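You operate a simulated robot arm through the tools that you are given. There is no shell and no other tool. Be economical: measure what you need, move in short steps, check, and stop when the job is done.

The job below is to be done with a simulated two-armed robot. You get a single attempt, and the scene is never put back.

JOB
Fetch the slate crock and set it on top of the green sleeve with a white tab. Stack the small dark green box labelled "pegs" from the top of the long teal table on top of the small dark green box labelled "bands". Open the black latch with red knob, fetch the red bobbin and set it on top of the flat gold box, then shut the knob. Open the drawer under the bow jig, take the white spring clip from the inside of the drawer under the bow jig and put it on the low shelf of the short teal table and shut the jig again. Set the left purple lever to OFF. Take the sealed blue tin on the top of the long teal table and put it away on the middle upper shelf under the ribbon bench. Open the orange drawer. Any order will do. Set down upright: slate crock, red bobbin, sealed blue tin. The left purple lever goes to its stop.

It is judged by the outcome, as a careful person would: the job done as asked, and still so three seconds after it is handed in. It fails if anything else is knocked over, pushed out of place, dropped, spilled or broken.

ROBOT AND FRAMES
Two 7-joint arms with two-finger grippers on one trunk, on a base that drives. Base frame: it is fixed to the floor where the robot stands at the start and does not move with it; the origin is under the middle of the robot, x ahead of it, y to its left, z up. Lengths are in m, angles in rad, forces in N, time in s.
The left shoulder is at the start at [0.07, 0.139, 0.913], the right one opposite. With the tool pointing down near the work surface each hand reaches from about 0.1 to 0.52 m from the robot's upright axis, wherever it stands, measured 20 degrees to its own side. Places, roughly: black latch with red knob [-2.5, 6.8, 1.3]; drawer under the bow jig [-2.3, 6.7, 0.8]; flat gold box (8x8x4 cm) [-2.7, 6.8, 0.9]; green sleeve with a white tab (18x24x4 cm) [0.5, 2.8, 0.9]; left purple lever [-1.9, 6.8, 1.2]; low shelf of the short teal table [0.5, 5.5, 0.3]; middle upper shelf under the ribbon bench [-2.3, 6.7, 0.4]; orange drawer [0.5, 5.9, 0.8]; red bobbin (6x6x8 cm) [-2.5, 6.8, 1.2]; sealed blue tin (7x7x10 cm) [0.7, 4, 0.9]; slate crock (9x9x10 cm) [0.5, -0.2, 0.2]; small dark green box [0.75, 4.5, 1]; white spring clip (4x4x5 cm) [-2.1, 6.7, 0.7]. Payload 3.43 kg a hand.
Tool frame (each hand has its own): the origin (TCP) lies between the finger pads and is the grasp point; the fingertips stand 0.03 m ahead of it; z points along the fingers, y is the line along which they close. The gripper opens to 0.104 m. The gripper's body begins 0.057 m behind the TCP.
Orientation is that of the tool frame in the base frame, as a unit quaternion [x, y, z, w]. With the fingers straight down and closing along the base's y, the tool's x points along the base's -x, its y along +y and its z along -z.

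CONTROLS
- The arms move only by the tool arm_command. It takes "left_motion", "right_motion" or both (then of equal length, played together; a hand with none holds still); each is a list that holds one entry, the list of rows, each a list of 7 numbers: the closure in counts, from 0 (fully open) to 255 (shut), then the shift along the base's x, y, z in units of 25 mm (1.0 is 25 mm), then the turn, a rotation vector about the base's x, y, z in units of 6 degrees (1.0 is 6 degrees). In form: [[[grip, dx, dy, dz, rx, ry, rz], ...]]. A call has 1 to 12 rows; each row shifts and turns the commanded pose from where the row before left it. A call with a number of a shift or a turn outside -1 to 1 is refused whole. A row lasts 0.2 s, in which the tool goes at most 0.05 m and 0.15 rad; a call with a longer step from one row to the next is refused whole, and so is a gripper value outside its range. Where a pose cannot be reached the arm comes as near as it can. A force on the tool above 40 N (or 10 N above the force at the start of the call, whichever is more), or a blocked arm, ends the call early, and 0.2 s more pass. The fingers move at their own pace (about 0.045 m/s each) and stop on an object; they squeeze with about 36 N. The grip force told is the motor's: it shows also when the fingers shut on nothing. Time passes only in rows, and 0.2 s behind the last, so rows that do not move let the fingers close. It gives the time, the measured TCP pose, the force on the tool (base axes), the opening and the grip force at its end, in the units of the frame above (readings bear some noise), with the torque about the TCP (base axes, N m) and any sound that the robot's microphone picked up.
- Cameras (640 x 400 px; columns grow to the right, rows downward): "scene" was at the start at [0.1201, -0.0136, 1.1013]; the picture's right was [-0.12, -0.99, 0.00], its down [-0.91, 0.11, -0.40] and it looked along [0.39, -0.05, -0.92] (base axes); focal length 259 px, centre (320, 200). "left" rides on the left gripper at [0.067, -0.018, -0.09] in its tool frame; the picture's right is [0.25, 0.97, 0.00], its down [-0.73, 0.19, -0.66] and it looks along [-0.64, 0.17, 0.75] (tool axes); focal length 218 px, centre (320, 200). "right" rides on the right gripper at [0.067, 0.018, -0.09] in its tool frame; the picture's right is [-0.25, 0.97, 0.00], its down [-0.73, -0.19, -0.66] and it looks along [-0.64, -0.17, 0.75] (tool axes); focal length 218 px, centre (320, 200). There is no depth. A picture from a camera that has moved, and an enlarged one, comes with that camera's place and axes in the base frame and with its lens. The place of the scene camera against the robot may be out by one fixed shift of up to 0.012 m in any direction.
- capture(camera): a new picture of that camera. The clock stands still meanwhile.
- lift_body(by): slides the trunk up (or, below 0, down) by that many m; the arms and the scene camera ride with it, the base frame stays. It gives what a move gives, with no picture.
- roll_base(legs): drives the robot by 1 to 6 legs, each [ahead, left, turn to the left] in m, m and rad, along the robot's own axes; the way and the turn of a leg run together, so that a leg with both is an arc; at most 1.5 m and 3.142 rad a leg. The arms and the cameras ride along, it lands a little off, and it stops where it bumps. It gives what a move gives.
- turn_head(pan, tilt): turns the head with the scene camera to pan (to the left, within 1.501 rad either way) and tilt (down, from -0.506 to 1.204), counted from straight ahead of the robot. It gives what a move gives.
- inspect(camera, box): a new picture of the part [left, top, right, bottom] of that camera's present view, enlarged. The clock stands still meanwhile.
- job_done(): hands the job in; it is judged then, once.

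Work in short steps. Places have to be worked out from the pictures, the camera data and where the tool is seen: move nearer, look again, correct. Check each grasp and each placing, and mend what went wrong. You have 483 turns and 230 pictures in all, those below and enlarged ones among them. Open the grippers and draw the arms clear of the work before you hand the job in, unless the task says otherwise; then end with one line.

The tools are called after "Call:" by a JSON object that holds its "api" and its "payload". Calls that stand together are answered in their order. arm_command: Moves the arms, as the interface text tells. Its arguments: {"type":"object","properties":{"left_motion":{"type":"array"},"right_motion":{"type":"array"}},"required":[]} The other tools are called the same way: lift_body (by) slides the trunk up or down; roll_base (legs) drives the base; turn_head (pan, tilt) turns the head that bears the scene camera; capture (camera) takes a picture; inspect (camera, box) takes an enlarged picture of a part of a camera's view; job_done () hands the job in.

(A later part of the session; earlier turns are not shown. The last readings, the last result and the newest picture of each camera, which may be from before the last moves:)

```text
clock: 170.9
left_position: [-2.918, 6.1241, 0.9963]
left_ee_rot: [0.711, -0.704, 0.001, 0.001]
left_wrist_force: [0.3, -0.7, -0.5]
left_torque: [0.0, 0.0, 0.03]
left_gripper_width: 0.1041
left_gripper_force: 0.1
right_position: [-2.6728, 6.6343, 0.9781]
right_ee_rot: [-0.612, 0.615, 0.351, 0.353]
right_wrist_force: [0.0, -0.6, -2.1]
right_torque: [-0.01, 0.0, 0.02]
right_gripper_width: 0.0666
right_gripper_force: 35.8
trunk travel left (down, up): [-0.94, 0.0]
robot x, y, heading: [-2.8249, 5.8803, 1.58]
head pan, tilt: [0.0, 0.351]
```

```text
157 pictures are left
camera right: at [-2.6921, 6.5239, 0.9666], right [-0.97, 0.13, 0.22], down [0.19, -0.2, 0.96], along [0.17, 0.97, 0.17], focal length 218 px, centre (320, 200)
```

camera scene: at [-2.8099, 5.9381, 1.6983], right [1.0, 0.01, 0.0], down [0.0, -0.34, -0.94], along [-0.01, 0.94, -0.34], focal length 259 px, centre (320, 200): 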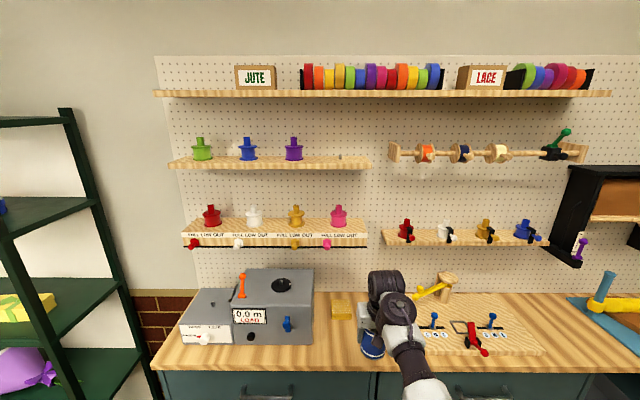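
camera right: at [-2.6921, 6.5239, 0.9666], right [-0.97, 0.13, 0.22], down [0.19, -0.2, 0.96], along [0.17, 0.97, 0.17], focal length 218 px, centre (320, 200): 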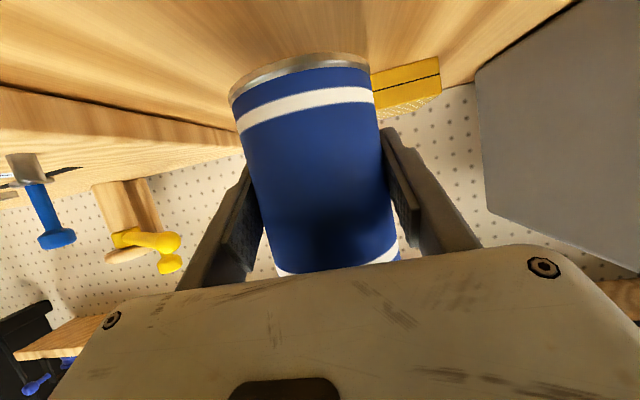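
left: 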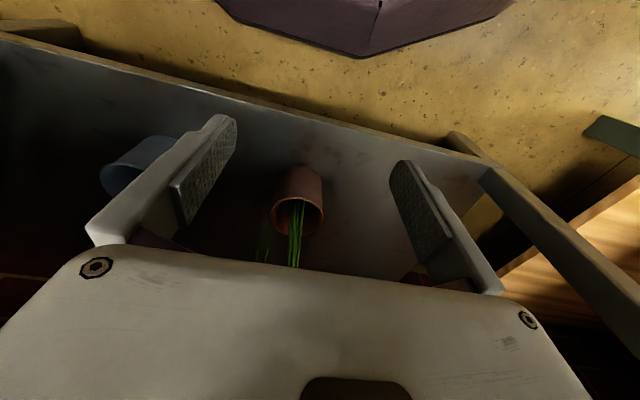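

Held. Back off 0.45 m, lower the trunk 0.48 m and view the shelves.

Call:
{"api": "roll_base", "payload": {"legs": [[-0.45, -0.35, -0.008]]}}

Call:
{"api": "lift_body", "payload": {"by": -0.24}}

Call:
{"api": "lift_body", "payload": {"by": -0.24}}

Call:
{"api": "turn_head", "payload": {"pan": 0.0, "tilt": 0.55}}

Call:
{"api": "capture", "payload": {"camera": "scene"}}

Call:
{"api": "capture", "payload": {"camera": "right"}}

```text
clock: 174.2
left_position: [-2.5636, 5.6821, 0.9966]
left_ee_rot: [-0.705, 0.709, -0.001, -0.001]
left_wrist_force: [-0.6, 0.6, 0.2]
left_torque: [-0.04, 0.0, -0.02]
left_gripper_width: 0.1039
left_gripper_force: 0.1
right_position: [-2.3139, 6.1882, 0.9789]
right_ee_rot: [-0.607, 0.62, 0.348, 0.356]
right_wrist_force: [-0.8, 0.5, -3.2]
right_torque: [0.0, -0.03, 0.02]
right_gripper_width: 0.0665
right_gripper_force: 36.3
trunk travel left (down, up): [-0.94, 0.0]
robot x, y, heading: [-2.4694, 5.4379, 1.571]
head pan, tilt: [0.0, 0.351]
```

```text
clock: 176.7
left_position: [-2.5646, 5.6808, 0.7574]
left_ee_rot: [-0.706, 0.709, -0.001, -0.001]
left_wrist_force: [-0.7, 0.1, 1.1]
left_torque: [-0.03, 0.0, 0.0]
left_gripper_width: 0.1041
left_gripper_force: 0.1
right_position: [-2.3127, 6.1882, 0.7387]
right_ee_rot: [-0.608, 0.619, 0.348, 0.356]
right_wrist_force: [0.3, 0.2, -3.4]
right_torque: [-0.03, 0.0, -0.01]
right_gripper_width: 0.0669
right_gripper_force: 36.3
trunk travel left (down, up): [-0.7, 0.24]
robot x, y, heading: [-2.4778, 5.4397, 1.568]
head pan, tilt: [0.0, 0.351]
```

```text
clock: 179.2
left_position: [-2.5641, 5.6808, 0.5173]
left_ee_rot: [-0.706, 0.709, -0.001, -0.001]
left_wrist_force: [-0.8, 1.0, -0.4]
left_torque: [-0.03, 0.01, 0.0]
left_gripper_width: 0.1037
left_gripper_force: 0.1
right_position: [-2.3137, 6.1888, 0.5004]
right_ee_rot: [-0.608, 0.619, 0.349, 0.356]
right_wrist_force: [0.5, -0.6, -3.1]
right_torque: [-0.02, -0.04, -0.02]
right_gripper_width: 0.0666
right_gripper_force: 35.8
trunk travel left (down, up): [-0.46, 0.48]
robot x, y, heading: [-2.4723, 5.4381, 1.569]
head pan, tilt: [0.0, 0.351]
```

```text
clock: 179.9
left_position: [-2.5638, 5.6813, 0.5158]
left_ee_rot: [-0.706, 0.709, -0.001, -0.001]
left_wrist_force: [0.1, -1.0, -0.5]
left_torque: [0.02, 0.03, -0.01]
left_gripper_width: 0.104
left_gripper_force: 0.1
right_position: [-2.314, 6.1882, 0.4992]
right_ee_rot: [-0.608, 0.618, 0.349, 0.356]
right_wrist_force: [-0.6, -0.9, -2.8]
right_torque: [0.01, 0.0, -0.03]
right_gripper_width: 0.0668
right_gripper_force: 36.2
trunk travel left (down, up): [-0.46, 0.48]
robot x, y, heading: [-2.4701, 5.4369, 1.569]
head pan, tilt: [0.0, 0.55]
```

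```text
156 pictures are left
camera scene: at [-2.4599, 5.5714, 1.2001], right [1.0, 0.0, 0.0], down [0.0, -0.52, -0.85], along [0.0, 0.85, -0.52], focal length 259 px, centre (320, 200)
```

scene: 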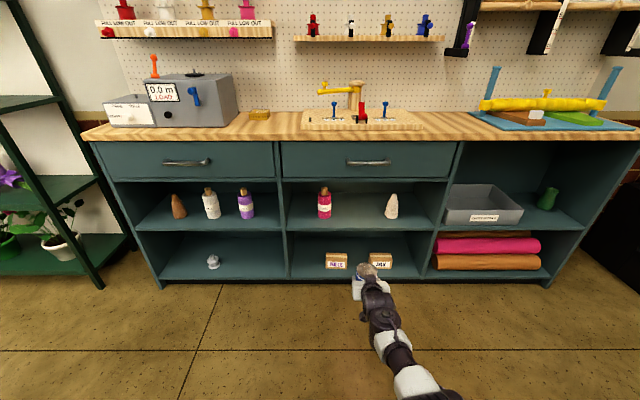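

```text
155 pictures are left
camera right: at [-2.3332, 6.0771, 0.4867], right [-0.96, 0.15, 0.22], down [0.19, -0.2, 0.96], along [0.19, 0.97, 0.17], focal length 218 px, centre (320, 200)
```

right: 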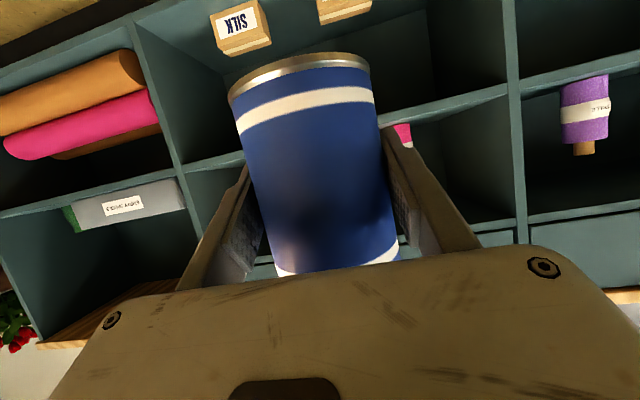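

I zoom in on the middle upper cell to measure shelf height.

Call:
{"api": "inspect", "payload": {"camera": "scene", "box": [270, 140, 450, 252]}}

```text
3.56 times, centred on (360, 196) of scene
camera zoom: at [-2.4599, 5.5714, 1.2001], right [1.0, 0.0, 0.0], down [0.0, -0.52, -0.85], along [0.0, 0.85, -0.52], focal length 920 px, centre (178, 214)
```

zoom: 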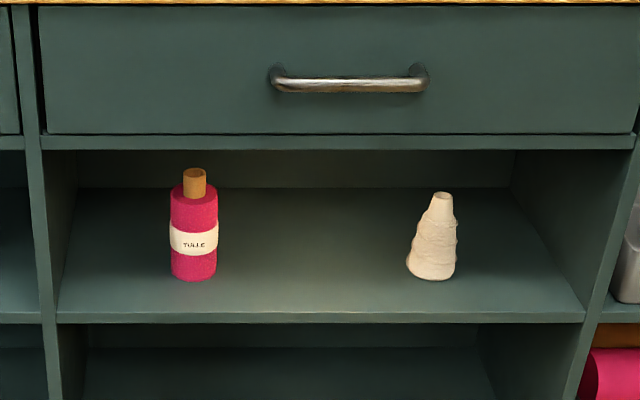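

Shelf surface is around z 0.43–0.45. I raise the tin to TCP ≈0.56, shift right 0.054 m, and drive 0.3 m forward, then look.

Call:
{"api": "arm_command", "payload": {"right_motion": [[[230, 0.7, 0, 0.8, 0, 0, 0], [230, 0.7, 0, 0.8, 0, 0, 0], [230, 0.7, 0, 0.8, 0, 0, 0], [230, 0, 0, 0, 0, 0, -0.1]]]}}

Call:
{"api": "roll_base", "payload": {"legs": [[0.3, 0, 0]]}}

Call:
{"api": "capture", "payload": {"camera": "right"}}

Call:
{"api": "capture", "payload": {"camera": "scene"}}

```text
clock: 180.9
left_position: [-2.5649, 5.6799, 0.5157]
left_ee_rot: [-0.705, 0.709, -0.002, -0.002]
left_wrist_force: [-0.9, 0.2, -0.9]
left_torque: [-0.01, -0.02, 0.03]
left_gripper_width: 0.1039
left_gripper_force: 0.0
right_position: [-2.26, 6.1865, 0.559]
right_ee_rot: [-0.604, 0.623, 0.346, 0.358]
right_wrist_force: [0.4, -0.5, -3.4]
right_torque: [-0.01, 0.01, 0.01]
right_gripper_width: 0.0668
right_gripper_force: 35.9
trunk travel left (down, up): [-0.46, 0.48]
robot x, y, heading: [-2.4722, 5.4362, 1.567]
head pan, tilt: [0.0, 0.55]
```

```text
clock: 183.0
left_position: [-2.5615, 5.9786, 0.5168]
left_ee_rot: [-0.705, 0.709, -0.002, -0.002]
left_wrist_force: [0.0, -0.3, 0.6]
left_torque: [-0.06, -0.03, 0.0]
left_gripper_width: 0.1041
left_gripper_force: 0.1
right_position: [-2.2591, 6.4848, 0.5588]
right_ee_rot: [-0.603, 0.624, 0.345, 0.358]
right_wrist_force: [-0.4, 0.6, -2.8]
right_torque: [0.0, 0.01, -0.01]
right_gripper_width: 0.0667
right_gripper_force: 36.2
trunk travel left (down, up): [-0.46, 0.48]
robot x, y, heading: [-2.4718, 5.7364, 1.568]
head pan, tilt: [0.0, 0.55]
```

```text
153 pictures are left
camera right: at [-2.2794, 6.3752, 0.5464], right [-0.96, 0.16, 0.22], down [0.18, -0.2, 0.96], along [0.2, 0.97, 0.17], focal length 218 px, centre (320, 200)
```

right: 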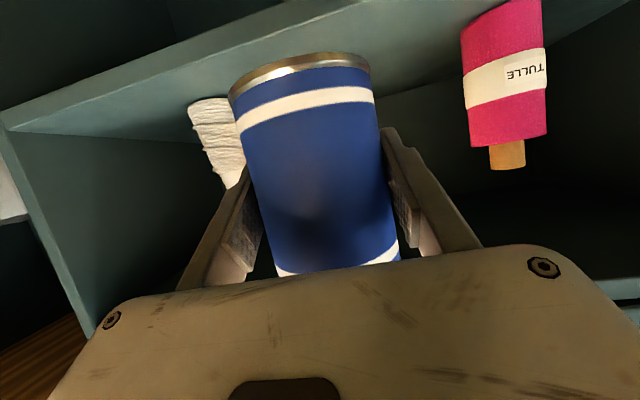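

```text
152 pictures are left
camera scene: at [-2.4586, 5.8708, 1.1999], right [1.0, 0.0, 0.0], down [0.0, -0.52, -0.85], along [0.0, 0.85, -0.52], focal length 259 px, centre (320, 200)
```

scene: 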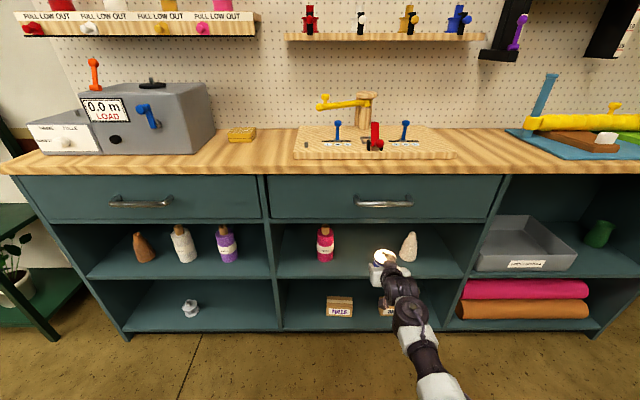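

Tin is well between the bottle and the cone. Lower 2 cm and drive 0.2 m forward into the cell.

Call:
{"api": "arm_command", "payload": {"right_motion": [[[230, 0, 0, -0.4, 0, 0, 0], [230, 0, 0, -0.4, 0, 0, 0], [230, 0, 0, 0, 0, 0, 0]]]}}

Call:
{"api": "roll_base", "payload": {"legs": [[0.1, 0, 0], [0.1, 0, 0]]}}

Call:
{"api": "capture", "payload": {"camera": "right"}}

Call:
{"api": "capture", "payload": {"camera": "scene"}}

```text
clock: 183.8
left_position: [-2.5622, 5.9802, 0.5163]
left_ee_rot: [-0.705, 0.71, -0.001, -0.001]
left_wrist_force: [-0.6, 0.8, 0.6]
left_torque: [0.0, 0.0, -0.01]
left_gripper_width: 0.1037
left_gripper_force: 0.0
right_position: [-2.2593, 6.4857, 0.5389]
right_ee_rot: [-0.603, 0.623, 0.346, 0.358]
right_wrist_force: [0.4, 0.4, -2.1]
right_torque: [-0.01, 0.0, -0.02]
right_gripper_width: 0.0667
right_gripper_force: 36.0
trunk travel left (down, up): [-0.46, 0.48]
robot x, y, heading: [-2.4693, 5.7348, 1.572]
head pan, tilt: [0.0, 0.55]
```

```text
clock: 185.7
left_position: [-2.5619, 6.1798, 0.5166]
left_ee_rot: [-0.706, 0.708, -0.001, -0.002]
left_wrist_force: [-0.4, -0.5, -0.5]
left_torque: [-0.05, -0.01, 0.01]
left_gripper_width: 0.1038
left_gripper_force: 0.1
right_position: [-2.2591, 6.6868, 0.539]
right_ee_rot: [-0.604, 0.623, 0.346, 0.357]
right_wrist_force: [0.8, 0.1, -3.4]
right_torque: [-0.01, 0.01, -0.02]
right_gripper_width: 0.0668
right_gripper_force: 36.1
trunk travel left (down, up): [-0.46, 0.48]
robot x, y, heading: [-2.4705, 5.9326, 1.567]
head pan, tilt: [0.0, 0.55]
```

```text
151 pictures are left
camera right: at [-2.2798, 6.576, 0.5261], right [-0.96, 0.16, 0.22], down [0.18, -0.2, 0.96], along [0.2, 0.97, 0.17], focal length 218 px, centre (320, 200)
```

right: 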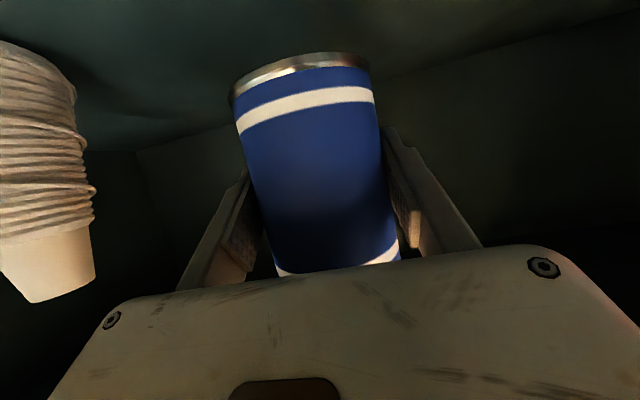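

```text
150 pictures are left
camera scene: at [-2.458, 6.0718, 1.1999], right [1.0, 0.0, 0.0], down [0.0, -0.52, -0.85], along [0.0, 0.85, -0.52], focal length 259 px, centre (320, 200)
```

scene: 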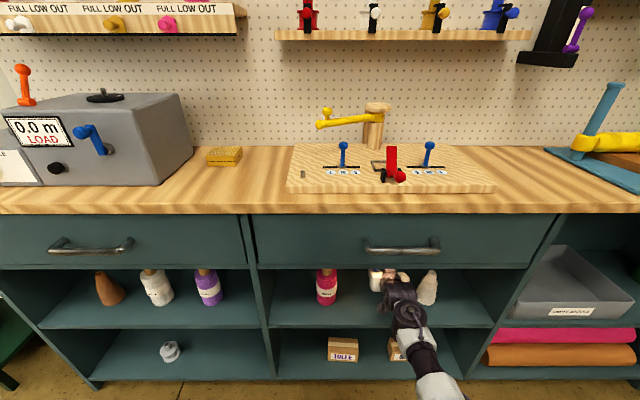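

Inside the cell. Lower 3 cm, then in small steps to contact.

Call:
{"api": "arm_command", "payload": {"right_motion": [[[230, 0, 0, -0.5, 0, 0, 0], [230, 0, 0, -0.4, 0, 0, 0], [230, 0, 0, -0.2, 0, 0, 0], [230, 0, 0, 0, 0, 0, 0]]]}}

Call:
{"api": "arm_command", "payload": {"right_motion": [[[230, 0, 0, -0.2, 0, 0, 0], [230, 0, 0, -0.2, 0, 0, 0], [230, 0, 0, 0, 0, 0, 0]]]}}

```text
clock: 186.7
left_position: [-2.562, 6.1799, 0.517]
left_ee_rot: [-0.705, 0.709, -0.001, -0.002]
left_wrist_force: [-0.2, 0.6, 0.0]
left_torque: [-0.01, -0.01, -0.03]
left_gripper_width: 0.1039
left_gripper_force: 0.0
right_position: [-2.2598, 6.6841, 0.5124]
right_ee_rot: [-0.604, 0.623, 0.346, 0.358]
right_wrist_force: [-0.6, 0.3, -3.4]
right_torque: [-0.01, 0.0, 0.02]
right_gripper_width: 0.0666
right_gripper_force: 36.3
trunk travel left (down, up): [-0.46, 0.48]
robot x, y, heading: [-2.4715, 5.9362, 1.569]
head pan, tilt: [0.0, 0.55]
```

```text
clock: 187.5
left_position: [-2.5621, 6.1798, 0.5168]
left_ee_rot: [-0.705, 0.709, -0.001, -0.002]
left_wrist_force: [0.5, 0.0, 0.5]
left_torque: [0.0, 0.0, 0.01]
left_gripper_width: 0.104
left_gripper_force: 0.1
right_position: [-2.2588, 6.6847, 0.5015]
right_ee_rot: [-0.604, 0.622, 0.346, 0.357]
right_wrist_force: [0.8, -0.4, -3.1]
right_torque: [0.01, 0.02, 0.02]
right_gripper_width: 0.0669
right_gripper_force: 36.1
trunk travel left (down, up): [-0.46, 0.48]
robot x, y, heading: [-2.4695, 5.9382, 1.57]
head pan, tilt: [0.0, 0.55]
```

Not yet in contact; continue down.

Call:
{"api": "arm_command", "payload": {"right_motion": [[[230, 0, 0, -0.2, 0, 0, 0], [230, 0, 0, -0.2, 0, 0, 0], [230, 0, 0, 0, 0, 0, 0]]]}}

Call:
{"api": "arm_command", "payload": {"right_motion": [[[230, 0, 0, -0.2, 0, 0, 0], [230, 0, 0, 0, 0, 0, 0]]]}}

```text
clock: 188.3
left_position: [-2.563, 6.1797, 0.5175]
left_ee_rot: [-0.705, 0.709, -0.002, -0.002]
left_wrist_force: [0.6, -1.0, -0.5]
left_torque: [-0.02, 0.01, 0.03]
left_gripper_width: 0.1038
left_gripper_force: 0.0
right_position: [-2.2592, 6.6849, 0.4921]
right_ee_rot: [-0.604, 0.623, 0.346, 0.358]
right_wrist_force: [-1.0, -0.5, -3.9]
right_torque: [0.01, -0.01, -0.02]
right_gripper_width: 0.0664
right_gripper_force: 35.7
trunk travel left (down, up): [-0.46, 0.48]
robot x, y, heading: [-2.4704, 5.9347, 1.567]
head pan, tilt: [0.0, 0.55]
```

```text
clock: 188.9
left_position: [-2.5627, 6.1789, 0.5168]
left_ee_rot: [-0.705, 0.709, -0.001, -0.001]
left_wrist_force: [-0.7, 0.2, 0.8]
left_torque: [0.03, -0.02, -0.02]
left_gripper_width: 0.104
left_gripper_force: 0.1
right_position: [-2.2587, 6.6858, 0.4889]
right_ee_rot: [-0.603, 0.622, 0.347, 0.359]
right_wrist_force: [-0.2, 0.9, 6.3]
right_torque: [-0.24, 0.07, 0.0]
right_gripper_width: 0.0666
right_gripper_force: 36.5
trunk travel left (down, up): [-0.46, 0.48]
robot x, y, heading: [-2.4695, 5.9389, 1.568]
head pan, tilt: [0.0, 0.55]
```

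Contact (+6 N). Open and back straight out with the base.

Call:
{"api": "arm_command", "payload": {"right_motion": [[[150, 0, 0, 0, 0, 0, 0], [80, 0, 0, 0, 0, 0, 0], [0, 0, 0, 0, 0, 0, 0], [0, 0, 0, 0, 0, 0, 0]]]}}

Call:
{"api": "roll_base", "payload": {"legs": [[-0.12, 0, 0], [-0.4, 0, 0]]}}

Call:
{"api": "inspect", "payload": {"camera": "scene", "box": [250, 120, 470, 257]}}

```text
clock: 189.9
left_position: [-2.5623, 6.1792, 0.5165]
left_ee_rot: [-0.705, 0.709, -0.001, -0.001]
left_wrist_force: [-0.4, 0.1, 0.6]
left_torque: [0.0, 0.0, 0.02]
left_gripper_width: 0.1039
left_gripper_force: 0.1
right_position: [-2.2587, 6.6862, 0.4875]
right_ee_rot: [-0.604, 0.623, 0.346, 0.358]
right_wrist_force: [0.0, 0.7, 0.1]
right_torque: [0.01, -0.01, -0.01]
right_gripper_width: 0.104
right_gripper_force: 0.1
trunk travel left (down, up): [-0.46, 0.48]
robot x, y, heading: [-2.4712, 5.9341, 1.564]
head pan, tilt: [0.0, 0.55]
```

```text
clock: 193.2
left_position: [-2.5636, 5.6598, 0.5167]
left_ee_rot: [-0.702, 0.713, -0.001, -0.001]
left_wrist_force: [0.0, 0.4, 0.2]
left_torque: [0.01, 0.01, 0.03]
left_gripper_width: 0.1043
left_gripper_force: 0.1
right_position: [-2.255, 6.1634, 0.4881]
right_ee_rot: [-0.6, 0.626, 0.345, 0.36]
right_wrist_force: [0.0, -1.3, 0.3]
right_torque: [-0.01, -0.01, 0.02]
right_gripper_width: 0.1042
right_gripper_force: 0.0
trunk travel left (down, up): [-0.46, 0.48]
robot x, y, heading: [-2.4738, 5.4188, 1.556]
head pan, tilt: [0.0, 0.55]
```

```text
2.91 times, centred on (360, 188) of scene
camera zoom: at [-2.4605, 5.5489, 1.2002], right [1.0, -0.01, 0.0], down [-0.01, -0.52, -0.85], along [0.01, 0.85, -0.52], focal length 753 px, centre (204, 234)
```

zoom: 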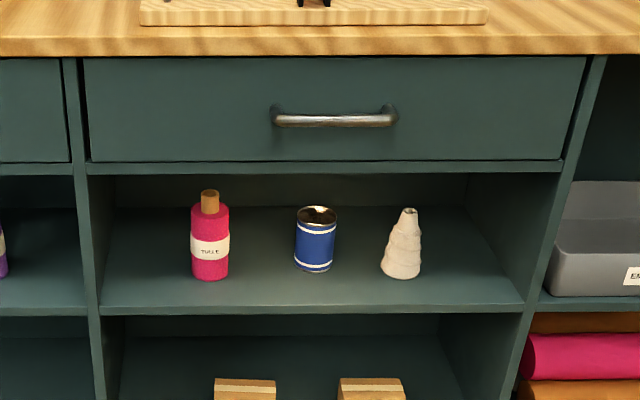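

Tin stands neatly in the middle upper shelf. Next the drawer: handle ≈[−2.27,6.54,0.79]. I raise the trunk, fold the right hand back to tool-down, and pitch the left hand forward for the handle.

Call:
{"api": "lift_body", "payload": {"by": 0.2}}

Call:
{"api": "arm_command", "payload": {"left_motion": [[[0, -0.2, 1, 0, 0.9, 0, 0], [0, -0.2, 1, 0, 0.9, 0, 0], [0, -0.2, 1, 0, 0.9, 0, 0], [0, -0.2, 1, 0, 0.9, 0, 0], [0, -0.2, 1, 0, 0.9, 0, 0], [0, 0, 1, 0, 0.9, 0, 0], [0, 0, 1, 0, 0.9, 0, 0], [0, 0, 0.5, 0, 0.9, 0, 0], [0, 0, 0, 0, 0.9, 0, 0], [0, 0, 0, 0, 0.9, 0, 0], [0, 0, 0, 0, 0.9, 0, 0], [0, 0, 0, 0, 0.9, 0, 0]]], "right_motion": [[[0, 0, -1, 0, -0.9, 0, 0], [0, 0, -1, 0, -0.9, 0, 0], [0, 0, -1, 0, -0.9, 0, 0], [0, 0, -1, 0, -0.9, 0, 0], [0, 0, -1, 0, -0.9, 0, 0], [0, 0, -1, 0, -0.9, 0, 0], [0, 0, -1, 0, -0.9, 0, 0], [0, 0, -1, 0, -0.9, 0, 0], [0, 0, -1, 0, -0.9, 0, 0], [0, 0, -1, 0, -0.9, 0, 0], [0, 0, -1, 0, -0.9, 0, 0], [0, 0, -1, 0, 0, 0, 0]]]}}

```text
clock: 195.4
left_position: [-2.564, 5.6607, 0.7164]
left_ee_rot: [-0.702, 0.713, -0.001, -0.001]
left_wrist_force: [-0.8, -0.9, 0.1]
left_torque: [0.07, 0.01, -0.01]
left_gripper_width: 0.1038
left_gripper_force: 0.0
right_position: [-2.2547, 6.1643, 0.688]
right_ee_rot: [-0.6, 0.626, 0.344, 0.36]
right_wrist_force: [0.5, -0.7, 0.5]
right_torque: [0.0, -0.06, 0.04]
right_gripper_width: 0.1042
right_gripper_force: 0.0
trunk travel left (down, up): [-0.66, 0.28]
robot x, y, heading: [-2.4728, 5.4184, 1.56]
head pan, tilt: [0.0, 0.55]
```

```text
clock: 198.0
left_position: [-2.5895, 5.8467, 0.7166]
left_ee_rot: [-0.592, 0.602, 0.382, 0.377]
left_wrist_force: [-0.2, 0.5, -0.2]
left_torque: [0.04, 0.01, 0.0]
left_gripper_width: 0.1038
left_gripper_force: 0.0
right_position: [-2.2546, 5.862, 0.6889]
right_ee_rot: [-0.7, 0.714, -0.011, 0.015]
right_wrist_force: [0.3, 0.7, -0.2]
right_torque: [-0.02, 0.0, 0.06]
right_gripper_width: 0.1038
right_gripper_force: 0.0
trunk travel left (down, up): [-0.66, 0.28]
robot x, y, heading: [-2.4745, 5.416, 1.56]
head pan, tilt: [0.0, 0.55]
```

Left pitch is 65°. I finish to 90° and begin rolling it 90° so that the fingers close vertically.

Call:
{"api": "arm_command", "payload": {"left_motion": [[[0, 0, 0.8, 0, 1, 0, 0], [0, 0, 0.8, 0, 1, 0, 0], [0, 0, 0.8, 0, 1, 0, 0], [0, 0, 0.5, 0, 1, 0, 0], [0, 0, 0, 0, 0.2, 0.8, 0], [0, 0, 0, 0, 0, 1, 0], [0, 0, 0, 0, 0, 1, 0], [0, 0, 0, 0, 0, 1, 0], [0, 0, 0, 0, 0, 1, 0], [0, 0, 0, 0, 0, 1, 0], [0, 0, 0, 0, 0, 1, 0], [0, 0, 0, 0, 0, 1, 0]]]}}

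```text
clock: 200.6
left_position: [-2.5391, 5.9168, 0.7507]
left_ee_rot: [-0.255, 0.661, 0.659, 0.253]
left_wrist_force: [0.3, 0.0, 0.5]
left_torque: [-0.03, 0.0, -0.02]
left_gripper_width: 0.1039
left_gripper_force: 0.1
left hand out of reach, approached as far as the arm can: row 1, 2, 3, 4, 5
right_position: [-2.2555, 5.8638, 0.6881]
right_ee_rot: [-0.7, 0.714, -0.012, 0.015]
right_wrist_force: [-0.8, -0.3, 0.4]
right_torque: [0.04, -0.01, -0.04]
right_gripper_width: 0.1041
right_gripper_force: 0.0
trunk travel left (down, up): [-0.66, 0.28]
robot x, y, heading: [-2.4774, 5.4171, 1.557]
head pan, tilt: [0.0, 0.55]
```

Pointing dead ahead, rolled 48°. Seven more units finish the roll.

Call:
{"api": "arm_command", "payload": {"left_motion": [[[0, 0, 0.4, 0, 0, 1, 0], [0, 0, 0.4, 0, 0, 1, 0], [0, 0, 0.4, 0, 0, 1, 0], [0, 0, 0.4, 0, 0, 1, 0], [0, 0, 0.4, 0, 0, 1, 0], [0, 0, 0.4, 0, 0, 1, 0], [0, 0, 0.4, 0, 0, 1, 0], [0, 0, 0, 0, 0, 0, 0]]]}}

Call:
{"api": "capture", "payload": {"camera": "left"}}

```text
clock: 202.4
left_position: [-2.5392, 5.9855, 0.7503]
left_ee_rot: [-0.002, 0.707, 0.707, 0.0]
left_wrist_force: [0.7, 1.0, 0.3]
left_torque: [-0.01, 0.02, 0.0]
left_gripper_width: 0.104
left_gripper_force: 0.0
right_position: [-2.2555, 5.8633, 0.6876]
right_ee_rot: [-0.7, 0.714, -0.011, 0.015]
right_wrist_force: [0.7, -0.2, -0.8]
right_torque: [-0.01, 0.01, 0.02]
right_gripper_width: 0.1039
right_gripper_force: 0.0
trunk travel left (down, up): [-0.66, 0.28]
robot x, y, heading: [-2.4742, 5.4176, 1.554]
head pan, tilt: [0.0, 0.55]
```

```text
148 pictures are left
camera left: at [-2.6069, 5.8966, 0.7342], right [-0.26, 0.0, 0.97], down [0.73, -0.66, 0.19], along [0.63, 0.76, 0.17], focal length 218 px, centre (320, 200)
```

left: 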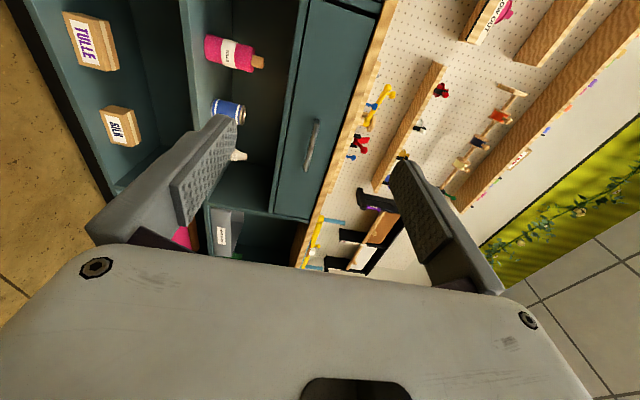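

Handle seen at ≈[−2.285,6.53,0.793]. I half-close the left gripper, raise it 4 cm, and move the base right 0.25 m and forward 0.42 m.

Call:
{"api": "arm_command", "payload": {"left_motion": [[[130, 0, 0, 0.8, 0, 0, 0], [130, 0, 0, 0.8, 0, 0, 0], [130, 0, 0, 0, 0, 0, 0], [130, 0, 0, 0, 0, 0, 0]]]}}

Call:
{"api": "roll_base", "payload": {"legs": [[0, -0.255, 0.016], [0.42, 0, 0]]}}

Call:
{"api": "capture", "payload": {"camera": "left"}}

Call:
{"api": "capture", "payload": {"camera": "scene"}}

```text
clock: 203.4
left_position: [-2.5398, 5.9848, 0.7902]
left_ee_rot: [-0.002, 0.707, 0.707, 0.001]
left_wrist_force: [-0.9, 0.0, -0.6]
left_torque: [-0.01, 0.0, 0.01]
left_gripper_width: 0.0511
left_gripper_force: 0.1
right_position: [-2.2555, 5.8629, 0.6879]
right_ee_rot: [-0.7, 0.714, -0.011, 0.014]
right_wrist_force: [0.1, -0.3, 0.1]
right_torque: [0.05, 0.05, 0.0]
right_gripper_width: 0.1042
right_gripper_force: 0.1
trunk travel left (down, up): [-0.66, 0.28]
robot x, y, heading: [-2.4748, 5.4135, 1.559]
head pan, tilt: [0.0, 0.55]
```

```text
clock: 207.4
left_position: [-2.2974, 6.3974, 0.7897]
left_ee_rot: [-0.008, 0.707, 0.708, -0.005]
left_wrist_force: [0.3, -0.2, 0.2]
left_torque: [0.0, 0.02, 0.01]
left_gripper_width: 0.0507
left_gripper_force: 0.1
right_position: [-2.0107, 6.2806, 0.6882]
right_ee_rot: [-0.706, 0.708, -0.011, 0.015]
right_wrist_force: [-0.1, 0.4, 0.4]
right_torque: [-0.02, -0.01, -0.02]
right_gripper_width: 0.104
right_gripper_force: 0.0
trunk travel left (down, up): [-0.66, 0.28]
robot x, y, heading: [-2.2216, 5.8252, 1.575]
head pan, tilt: [0.0, 0.55]
```

```text
147 pictures are left
camera left: at [-2.3627, 6.3072, 0.773], right [-0.26, 0.0, 0.97], down [0.74, -0.64, 0.19], along [0.62, 0.77, 0.17], focal length 218 px, centre (320, 200)
```

left: 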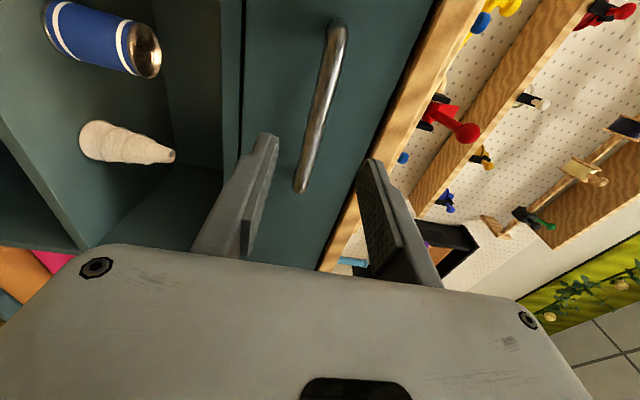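

```text
146 pictures are left
camera scene: at [-2.2107, 5.9631, 1.4001], right [1.0, 0.0, 0.0], down [0.0, -0.52, -0.85], along [0.0, 0.85, -0.52], focal length 259 px, centre (320, 200)
```

scene: 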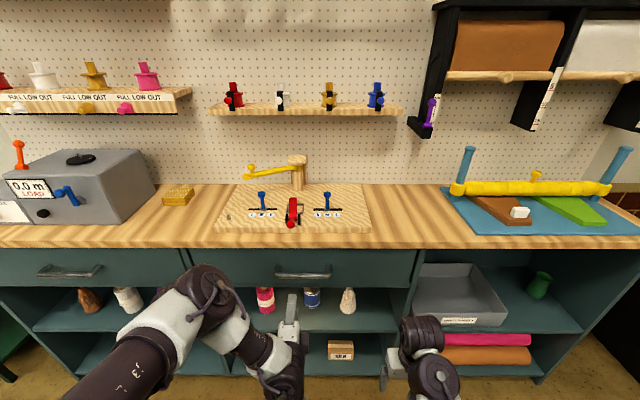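

Handle at ≈[−2.275,6.536,0.795]. I advance the left hand 0.128 m straight onto the bar.

Call:
{"api": "arm_command", "payload": {"left_motion": [[[130, 0.4, 0.8, 0.2, 0, 0, 0], [130, 0.4, 0.8, 0, 0, 0, 0], [130, 0, 0.8, 0, 0, 0, 0], [130, 0, 0.8, 0, 0, 0, 0], [130, 0, 0.8, 0, 0, 0, 0], [130, 0, 0.8, 0, 0, 0, 0], [130, 0, 0.3, 0, 0, 0, 0], [130, 0, 0, 0, 0, 0, 0]]]}}

Call:
{"api": "capture", "payload": {"camera": "left"}}

```text
clock: 209.2
left_position: [-2.2758, 6.4578, 0.796]
left_ee_rot: [-0.009, 0.707, 0.707, -0.006]
left_wrist_force: [0.2, 0.2, 0.4]
left_torque: [0.02, 0.05, -0.01]
left_gripper_width: 0.0511
left_gripper_force: 0.0
left hand out of reach, approached as far as the arm can: row 4, 5, 6, 7
right_position: [-2.0102, 6.28, 0.6867]
right_ee_rot: [-0.706, 0.708, -0.011, 0.015]
right_wrist_force: [0.2, -1.5, 0.4]
right_torque: [0.05, 0.0, 0.02]
right_gripper_width: 0.1039
right_gripper_force: 0.2
trunk travel left (down, up): [-0.66, 0.28]
robot x, y, heading: [-2.2224, 5.8274, 1.577]
head pan, tilt: [0.0, 0.55]
```

```text
145 pictures are left
camera left: at [-2.3422, 6.367, 0.7783], right [-0.26, -0.01, 0.97], down [0.74, -0.64, 0.19], along [0.62, 0.77, 0.17], focal length 218 px, centre (320, 200)
```

left: 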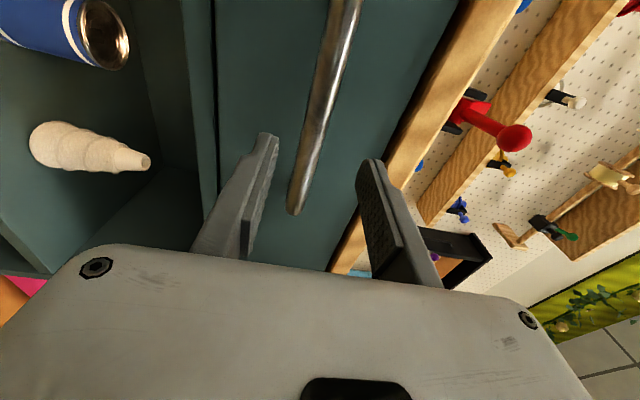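

Arm limit reached; I bring the base 0.068 m forward.

Call:
{"api": "roll_base", "payload": {"legs": [[0.068, 0, 0]]}}

Call:
{"api": "capture", "payload": {"camera": "left"}}

```text
clock: 210.2
left_position: [-2.2769, 6.528, 0.7945]
left_ee_rot: [-0.01, 0.708, 0.706, -0.005]
left_wrist_force: [-0.2, 0.7, -0.4]
left_torque: [0.03, 0.01, -0.02]
left_gripper_width: 0.0508
left_gripper_force: 0.0
right_position: [-2.0098, 6.3489, 0.6879]
right_ee_rot: [-0.706, 0.708, -0.011, 0.014]
right_wrist_force: [0.0, -0.4, -0.7]
right_torque: [-0.02, -0.01, 0.02]
right_gripper_width: 0.104
right_gripper_force: 0.0
trunk travel left (down, up): [-0.66, 0.28]
robot x, y, heading: [-2.2223, 5.8955, 1.573]
head pan, tilt: [0.0, 0.55]
```

```text
144 pictures are left
camera left: at [-2.3422, 6.4367, 0.7777], right [-0.26, 0.0, 0.97], down [0.74, -0.64, 0.19], along [0.62, 0.77, 0.17], focal length 218 px, centre (320, 200)
```

left: 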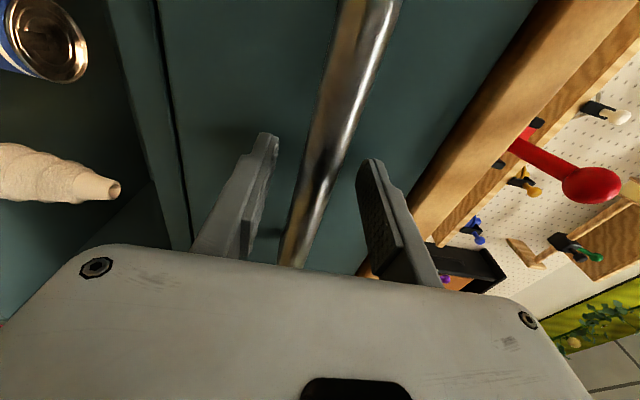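

The bar lies between the fingers. Close and pull by driving back 0.25 m.

Call:
{"api": "arm_command", "payload": {"left_motion": [[[200, 0, 0, 0, 0, 0, 0], [255, 0, 0, 0, 0, 0, 0], [255, 0, 0, 0, 0, 0, 0], [255, 0, 0, 0, 0, 0, 0]]]}}

Call:
{"api": "roll_base", "payload": {"legs": [[-0.12, 0, 0]]}}

Call:
{"api": "capture", "payload": {"camera": "scene"}}

```text
clock: 211.2
left_position: [-2.2769, 6.5268, 0.7902]
left_ee_rot: [-0.009, 0.711, 0.704, -0.006]
left_wrist_force: [1.3, -1.6, -30.4]
left_torque: [0.1, 0.25, -0.26]
left_gripper_width: 0.0176
left_gripper_force: 45.5
right_position: [-2.0101, 6.3499, 0.6852]
right_ee_rot: [-0.706, 0.708, -0.013, 0.013]
right_wrist_force: [0.3, -0.3, -0.3]
right_torque: [0.01, -0.02, 0.01]
right_gripper_width: 0.1042
right_gripper_force: 0.1
trunk travel left (down, up): [-0.66, 0.28]
robot x, y, heading: [-2.2251, 5.8957, 1.574]
head pan, tilt: [0.0, 0.55]
```

```text
clock: 212.5
left_position: [-2.2765, 6.4096, 0.7901]
left_ee_rot: [-0.009, 0.712, 0.702, -0.006]
left_wrist_force: [1.5, -1.9, -14.7]
left_torque: [0.18, 0.22, 0.97]
left_gripper_width: 0.0176
left_gripper_force: 45.1
right_position: [-2.0092, 6.2357, 0.6873]
right_ee_rot: [-0.706, 0.708, -0.01, 0.015]
right_wrist_force: [0.0, 0.0, 0.2]
right_torque: [0.03, -0.02, -0.03]
right_gripper_width: 0.104
right_gripper_force: 0.0
trunk travel left (down, up): [-0.66, 0.28]
robot x, y, heading: [-2.2215, 5.7809, 1.571]
head pan, tilt: [0.0, 0.55]
stopped in leg 1: the force on the tool passed its limit at 41 N (the readings are from after the stop); the commanded pose is now the measured one
```

```text
143 pictures are left
camera scene: at [-2.2104, 5.9171, 1.4002], right [1.0, 0.0, 0.0], down [0.0, -0.52, -0.85], along [0.0, 0.85, -0.52], focal length 259 px, centre (320, 200)
```

scene: 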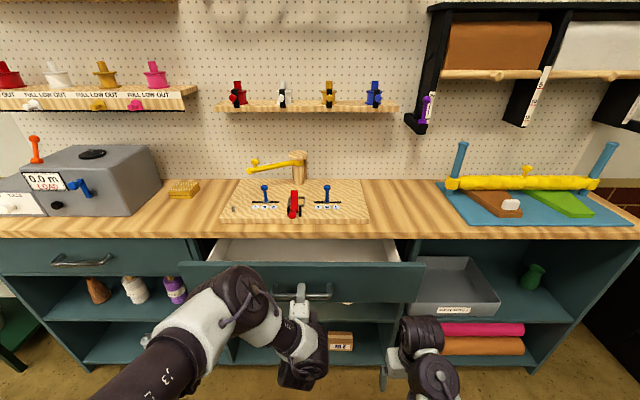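

Drawer is open 0.12 m; the limit came from vertical preload. I relax z slightly and pull another 0.12 m.

Call:
{"api": "arm_command", "payload": {"left_motion": [[[255, 0, 0, -0.1, 0, 0, 0], [255, 0, 0, 0, 0, 0, 0]]]}}

Call:
{"api": "roll_base", "payload": {"legs": [[-0.12, 0, 0]]}}

Call:
{"api": "capture", "payload": {"camera": "scene"}}

```text
clock: 213.1
left_position: [-2.2757, 6.4126, 0.7898]
left_ee_rot: [-0.01, 0.71, 0.704, -0.007]
left_wrist_force: [1.7, -0.5, -10.3]
left_torque: [0.08, 0.3, -0.75]
left_gripper_width: 0.0176
left_gripper_force: 45.2
right_position: [-2.0106, 6.2357, 0.6875]
right_ee_rot: [-0.707, 0.707, -0.011, 0.015]
right_wrist_force: [-0.2, -0.5, -0.7]
right_torque: [-0.02, -0.04, -0.02]
right_gripper_width: 0.104
right_gripper_force: 0.1
trunk travel left (down, up): [-0.66, 0.28]
robot x, y, heading: [-2.2262, 5.7845, 1.574]
head pan, tilt: [0.0, 0.55]
```

```text
clock: 214.3
left_position: [-2.2761, 6.2916, 0.7908]
left_ee_rot: [-0.011, 0.71, 0.704, -0.007]
left_wrist_force: [3.3, -0.2, -16.6]
left_torque: [0.31, 0.26, -0.17]
left_gripper_width: 0.0175
left_gripper_force: 44.9
right_position: [-2.0096, 6.1149, 0.688]
right_ee_rot: [-0.707, 0.707, -0.011, 0.015]
right_wrist_force: [-0.4, -1.1, 0.6]
right_torque: [0.01, -0.01, -0.01]
right_gripper_width: 0.1037
right_gripper_force: 0.0
trunk travel left (down, up): [-0.66, 0.28]
robot x, y, heading: [-2.2207, 5.6614, 1.574]
head pan, tilt: [0.0, 0.55]
```

```text
142 pictures are left
camera scene: at [-2.2097, 5.7985, 1.3999], right [1.0, 0.01, 0.0], down [0.0, -0.52, -0.85], along [0.0, 0.85, -0.52], focal length 259 px, centre (320, 200)
```

scene: 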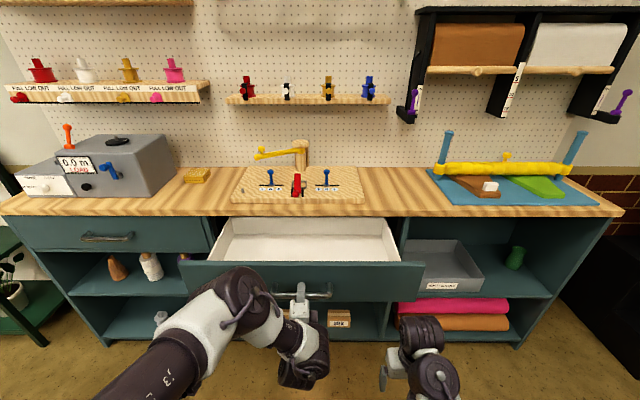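

Drawer is open 0.24 m. Zoom inside for the white clip.

Call:
{"api": "inspect", "payload": {"camera": "scene", "box": [190, 200, 430, 340]}}

```text
2.67 times, centred on (310, 270) of scene
camera zoom: at [-2.2097, 5.7985, 1.3999], right [1.0, 0.01, 0.0], down [0.0, -0.52, -0.85], along [0.0, 0.85, -0.52], focal length 690 px, centre (347, 13)
```

zoom: 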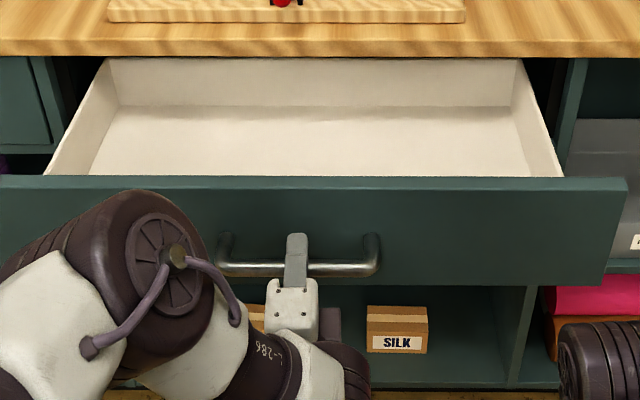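

The near part of the drawer is hidden. I release the handle, back off slightly, raise the trunk and look in from above.

Call:
{"api": "arm_command", "payload": {"left_motion": [[[120, 0, 0, 0, 0, 0, 0], [120, 0, 0, 0, 0, 0, 0], [120, 0, 0, 0, 0, 0, 0], [120, 0, -1, 0, 0, 0, 0], [120, 0, -1, 0, 0, 0, 0], [120, 0, -1, 0, 0, 0, 0], [120, 0, -1, 0, 0, 0, 0], [120, 0, 0, 0, 0, 0, 0]]]}}

Call:
{"api": "lift_body", "payload": {"by": 0.26}}

Call:
{"api": "turn_head", "payload": {"pan": 0.0, "tilt": 0.8}}

Call:
{"api": "capture", "payload": {"camera": "scene"}}

```text
clock: 216.1
left_position: [-2.2765, 6.1898, 0.7912]
left_ee_rot: [-0.012, 0.709, 0.705, -0.007]
left_wrist_force: [-0.1, 0.7, -0.4]
left_torque: [-0.05, 0.0, -0.02]
left_gripper_width: 0.0551
left_gripper_force: 0.0
right_position: [-2.0099, 6.1153, 0.6881]
right_ee_rot: [-0.707, 0.707, -0.011, 0.015]
right_wrist_force: [0.3, 0.4, 0.3]
right_torque: [-0.02, 0.03, -0.02]
right_gripper_width: 0.104
right_gripper_force: 0.2
trunk travel left (down, up): [-0.66, 0.28]
robot x, y, heading: [-2.2222, 5.6647, 1.578]
head pan, tilt: [0.0, 0.55]
```

```text
clock: 218.8
left_position: [-2.2758, 6.1906, 1.0519]
left_ee_rot: [-0.011, 0.71, 0.704, -0.008]
left_wrist_force: [-0.8, -1.0, 0.0]
left_torque: [-0.03, -0.02, -0.01]
left_gripper_width: 0.055
left_gripper_force: 0.0
right_position: [-2.0114, 6.1138, 0.9481]
right_ee_rot: [-0.707, 0.707, -0.011, 0.015]
right_wrist_force: [0.0, -0.1, -0.5]
right_torque: [0.02, 0.01, -0.01]
right_gripper_width: 0.104
right_gripper_force: 0.1
trunk travel left (down, up): [-0.92, 0.02]
robot x, y, heading: [-2.2204, 5.6664, 1.579]
head pan, tilt: [0.0, 0.55]
```

```text
clock: 219.6
left_position: [-2.2752, 6.1899, 1.0505]
left_ee_rot: [-0.01, 0.709, 0.705, -0.007]
left_wrist_force: [0.0, -0.6, -0.5]
left_torque: [0.0, -0.01, 0.0]
left_gripper_width: 0.0545
left_gripper_force: 0.0
right_position: [-2.0107, 6.1139, 0.9484]
right_ee_rot: [0.707, -0.707, 0.011, -0.015]
right_wrist_force: [-0.2, 0.3, -0.1]
right_torque: [-0.01, -0.01, 0.01]
right_gripper_width: 0.1038
right_gripper_force: 0.1
trunk travel left (down, up): [-0.92, 0.02]
robot x, y, heading: [-2.2193, 5.6618, 1.577]
head pan, tilt: [0.0, 0.799]
```

```text
140 pictures are left
camera scene: at [-2.21, 5.7878, 1.6388], right [1.0, 0.01, 0.0], down [0.0, -0.72, -0.7], along [0.0, 0.7, -0.72], focal length 259 px, centre (320, 200)
```

scene: 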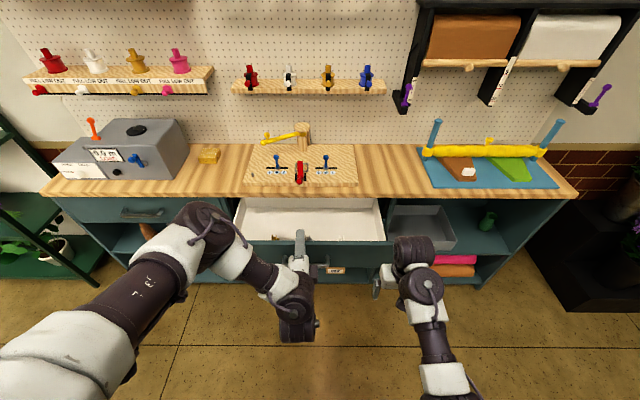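

The left hand obstructs; I move it aside to the left and zoom into the drawer.

Call:
{"api": "arm_command", "payload": {"left_motion": [[[120, -1, -0.8, 0, 0, 0, 0], [120, -1, -0.8, 0, 0, 0, 0], [120, -1, -0.8, 0, 0, 0, 0], [120, -1, -0.8, 0, 0, 0, 0], [120, -1, 0, 0, 0, 0, 0], [120, -1, 0, 0, 0, 0, 0], [120, -1, 0, 0, 0, 0, 0], [120, 0, 0, 0, 0, 0, 0]]]}}

Call:
{"api": "inspect", "payload": {"camera": "scene", "box": [220, 170, 420, 295]}}

```text
clock: 221.3
left_position: [-2.4344, 6.1982, 1.0313]
left_ee_rot: [-0.011, 0.71, 0.704, -0.008]
left_wrist_force: [-0.4, 0.7, -0.4]
left_torque: [-0.01, -0.02, 0.0]
left_gripper_width: 0.0551
left_gripper_force: 0.1
left hand out of reach, approached as far as the arm can: row 1, 2, 3, 4, 5, 6, 7
right_position: [-2.011, 6.1139, 0.9481]
right_ee_rot: [-0.707, 0.707, -0.011, 0.016]
right_wrist_force: [-0.3, -0.8, 0.9]
right_torque: [0.01, -0.01, 0.01]
right_gripper_width: 0.104
right_gripper_force: 0.1
trunk travel left (down, up): [-0.92, 0.02]
robot x, y, heading: [-2.2235, 5.6606, 1.577]
head pan, tilt: [0.0, 0.799]
```

```text
3.20 times, centred on (320, 232) of scene
camera zoom: at [-2.2097, 5.7878, 1.6387], right [1.0, 0.01, 0.0], down [0.0, -0.72, -0.7], along [0.0, 0.7, -0.72], focal length 828 px, centre (320, 96)
```

zoom: 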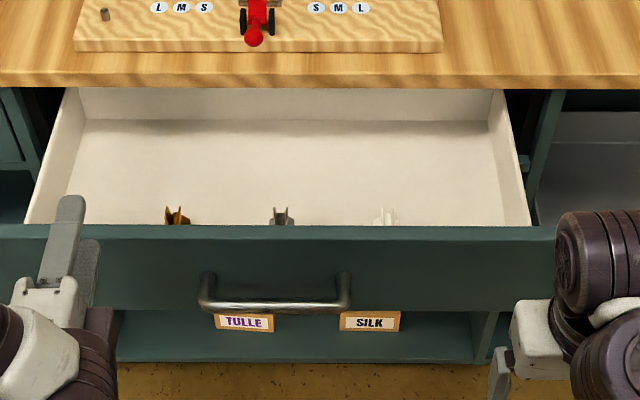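

Three clips lie just behind the drawer front; the white one is at ≈[−2.124,6.42]. I move the base and bring the right hand over it to see it close.

Call:
{"api": "roll_base", "payload": {"legs": [[0.15, 0.11, -0.005]]}}

Call:
{"api": "arm_command", "payload": {"right_motion": [[[0, 0, 0.7, 0, 0, 0, 0], [0, 0, 0.7, 0, 0, 0, 0], [0, 0, 0.7, 0, 0, 0, 0], [0, 0, 0.7, 0, 0, 0, 0], [0, 0, 0, 0, 0, 0, 0]]]}}

Call:
{"api": "capture", "payload": {"camera": "right"}}

```text
clock: 222.9
left_position: [-2.5398, 6.3467, 1.0317]
left_ee_rot: [-0.009, 0.71, 0.704, -0.006]
left_wrist_force: [0.0, 0.4, -1.5]
left_torque: [-0.02, -0.02, -0.01]
left_gripper_width: 0.0551
left_gripper_force: 0.0
right_position: [-2.1155, 6.2596, 0.9501]
right_ee_rot: [-0.703, 0.711, -0.009, 0.015]
right_wrist_force: [0.2, -1.1, -0.3]
right_torque: [0.01, 0.05, -0.02]
right_gripper_width: 0.1039
right_gripper_force: 0.0
trunk travel left (down, up): [-0.92, 0.02]
robot x, y, heading: [-2.336, 5.8089, 1.569]
head pan, tilt: [0.0, 0.799]
```

```text
clock: 224.1
left_position: [-2.5403, 6.3478, 1.0317]
left_ee_rot: [-0.008, 0.711, 0.703, -0.004]
left_wrist_force: [0.6, -0.7, -0.2]
left_torque: [-0.01, 0.02, -0.01]
left_gripper_width: 0.0554
left_gripper_force: 0.0
right_position: [-2.1173, 6.3312, 0.9488]
right_ee_rot: [-0.704, 0.71, -0.01, 0.015]
right_wrist_force: [-0.3, -0.4, 0.3]
right_torque: [0.04, -0.02, 0.01]
right_gripper_width: 0.1039
right_gripper_force: 0.0
trunk travel left (down, up): [-0.92, 0.02]
robot x, y, heading: [-2.3302, 5.8139, 1.569]
head pan, tilt: [0.0, 0.799]
```

```text
138 pictures are left
camera right: at [-2.139, 6.2639, 1.0378], right [-0.96, 0.26, -0.03], down [0.17, 0.72, 0.67], along [0.2, 0.64, -0.74], focal length 218 px, centre (320, 200)
```

right: 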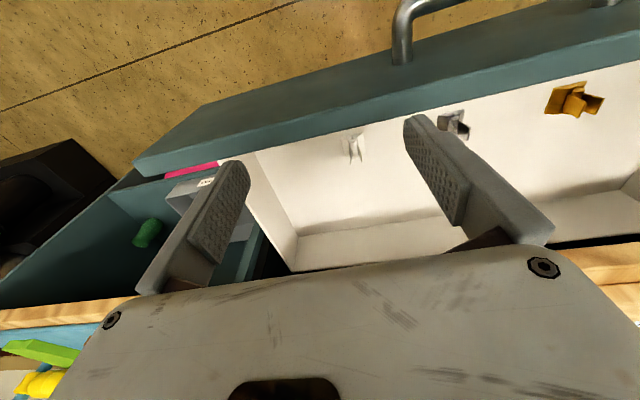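

Zoom on the white clip.

Call:
{"api": "inspect", "payload": {"camera": "right", "box": [310, 100, 470, 200]}}

```text
4.00 times, centred on (390, 150) of right
camera zoom: at [-2.139, 6.2639, 1.0378], right [-0.96, 0.26, -0.03], down [0.17, 0.72, 0.67], along [0.2, 0.64, -0.74], focal length 873 px, centre (40, 400)
```

zoom: 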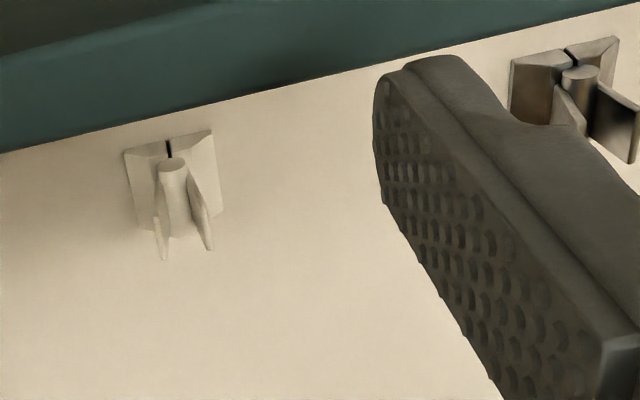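

Clip centre ≈[−2.133,6.452], standing on the drawer floor at z≈0.69. I raise the left hand out of the way, then move the base 0.13 m forward and lower the trunk 0.1 m.

Call:
{"api": "arm_command", "payload": {"left_motion": [[[120, -0.3, -0.3, 0.8, 0, 0, 0], [120, -0.3, -0.3, 0.8, 0, 0, 0], [120, 0, 0, 0.8, 0, 0, 0], [120, 0, 0, 0.8, 0, 0, 0], [120, 0, 0, 0.8, 0, 0, 0], [120, 0, 0, 0, 0, 0, 0]]]}}

Call:
{"api": "roll_base", "payload": {"legs": [[0.12, 0, 0]]}}

Call:
{"api": "capture", "payload": {"camera": "scene"}}

```text
clock: 225.5
left_position: [-2.5503, 6.3522, 1.1312]
left_ee_rot: [-0.01, 0.712, 0.702, -0.006]
left_wrist_force: [0.1, -0.6, 0.1]
left_torque: [-0.01, 0.01, -0.01]
left_gripper_width: 0.0551
left_gripper_force: 0.1
left hand out of reach, approached as far as the arm can: row 1, 2
right_position: [-2.1185, 6.3319, 0.9492]
right_ee_rot: [-0.704, 0.71, -0.011, 0.015]
right_wrist_force: [0.1, -0.7, -0.2]
right_torque: [-0.02, 0.02, 0.0]
right_gripper_width: 0.1042
right_gripper_force: 0.1
trunk travel left (down, up): [-0.92, 0.02]
robot x, y, heading: [-2.3308, 5.8146, 1.566]
head pan, tilt: [0.0, 0.799]
```

```text
clock: 226.7
left_position: [-2.5507, 6.4694, 1.1306]
left_ee_rot: [-0.01, 0.711, 0.703, -0.006]
left_wrist_force: [0.6, -0.9, 0.4]
left_torque: [0.01, -0.01, 0.02]
left_gripper_width: 0.055
left_gripper_force: 0.2
right_position: [-2.1189, 6.4506, 0.95]
right_ee_rot: [-0.704, 0.71, -0.011, 0.016]
right_wrist_force: [0.0, 0.6, 0.7]
right_torque: [0.01, 0.02, 0.0]
right_gripper_width: 0.1038
right_gripper_force: 0.0
trunk travel left (down, up): [-0.92, 0.02]
robot x, y, heading: [-2.3342, 5.9296, 1.57]
head pan, tilt: [0.0, 0.799]
```

```text
136 pictures are left
camera scene: at [-2.3189, 6.0541, 1.6391], right [1.0, 0.0, 0.0], down [0.0, -0.72, -0.7], along [0.0, 0.7, -0.72], focal length 259 px, centre (320, 200)
```

scene: 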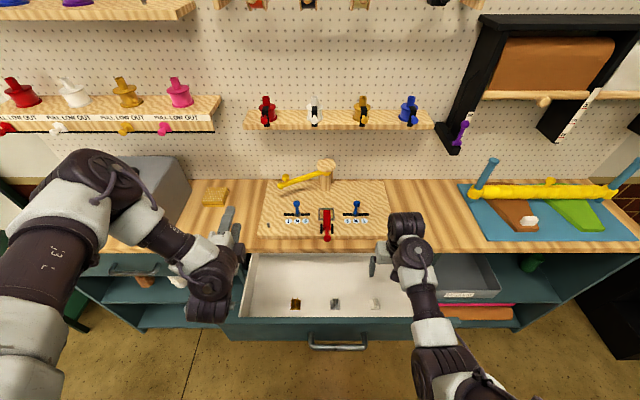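

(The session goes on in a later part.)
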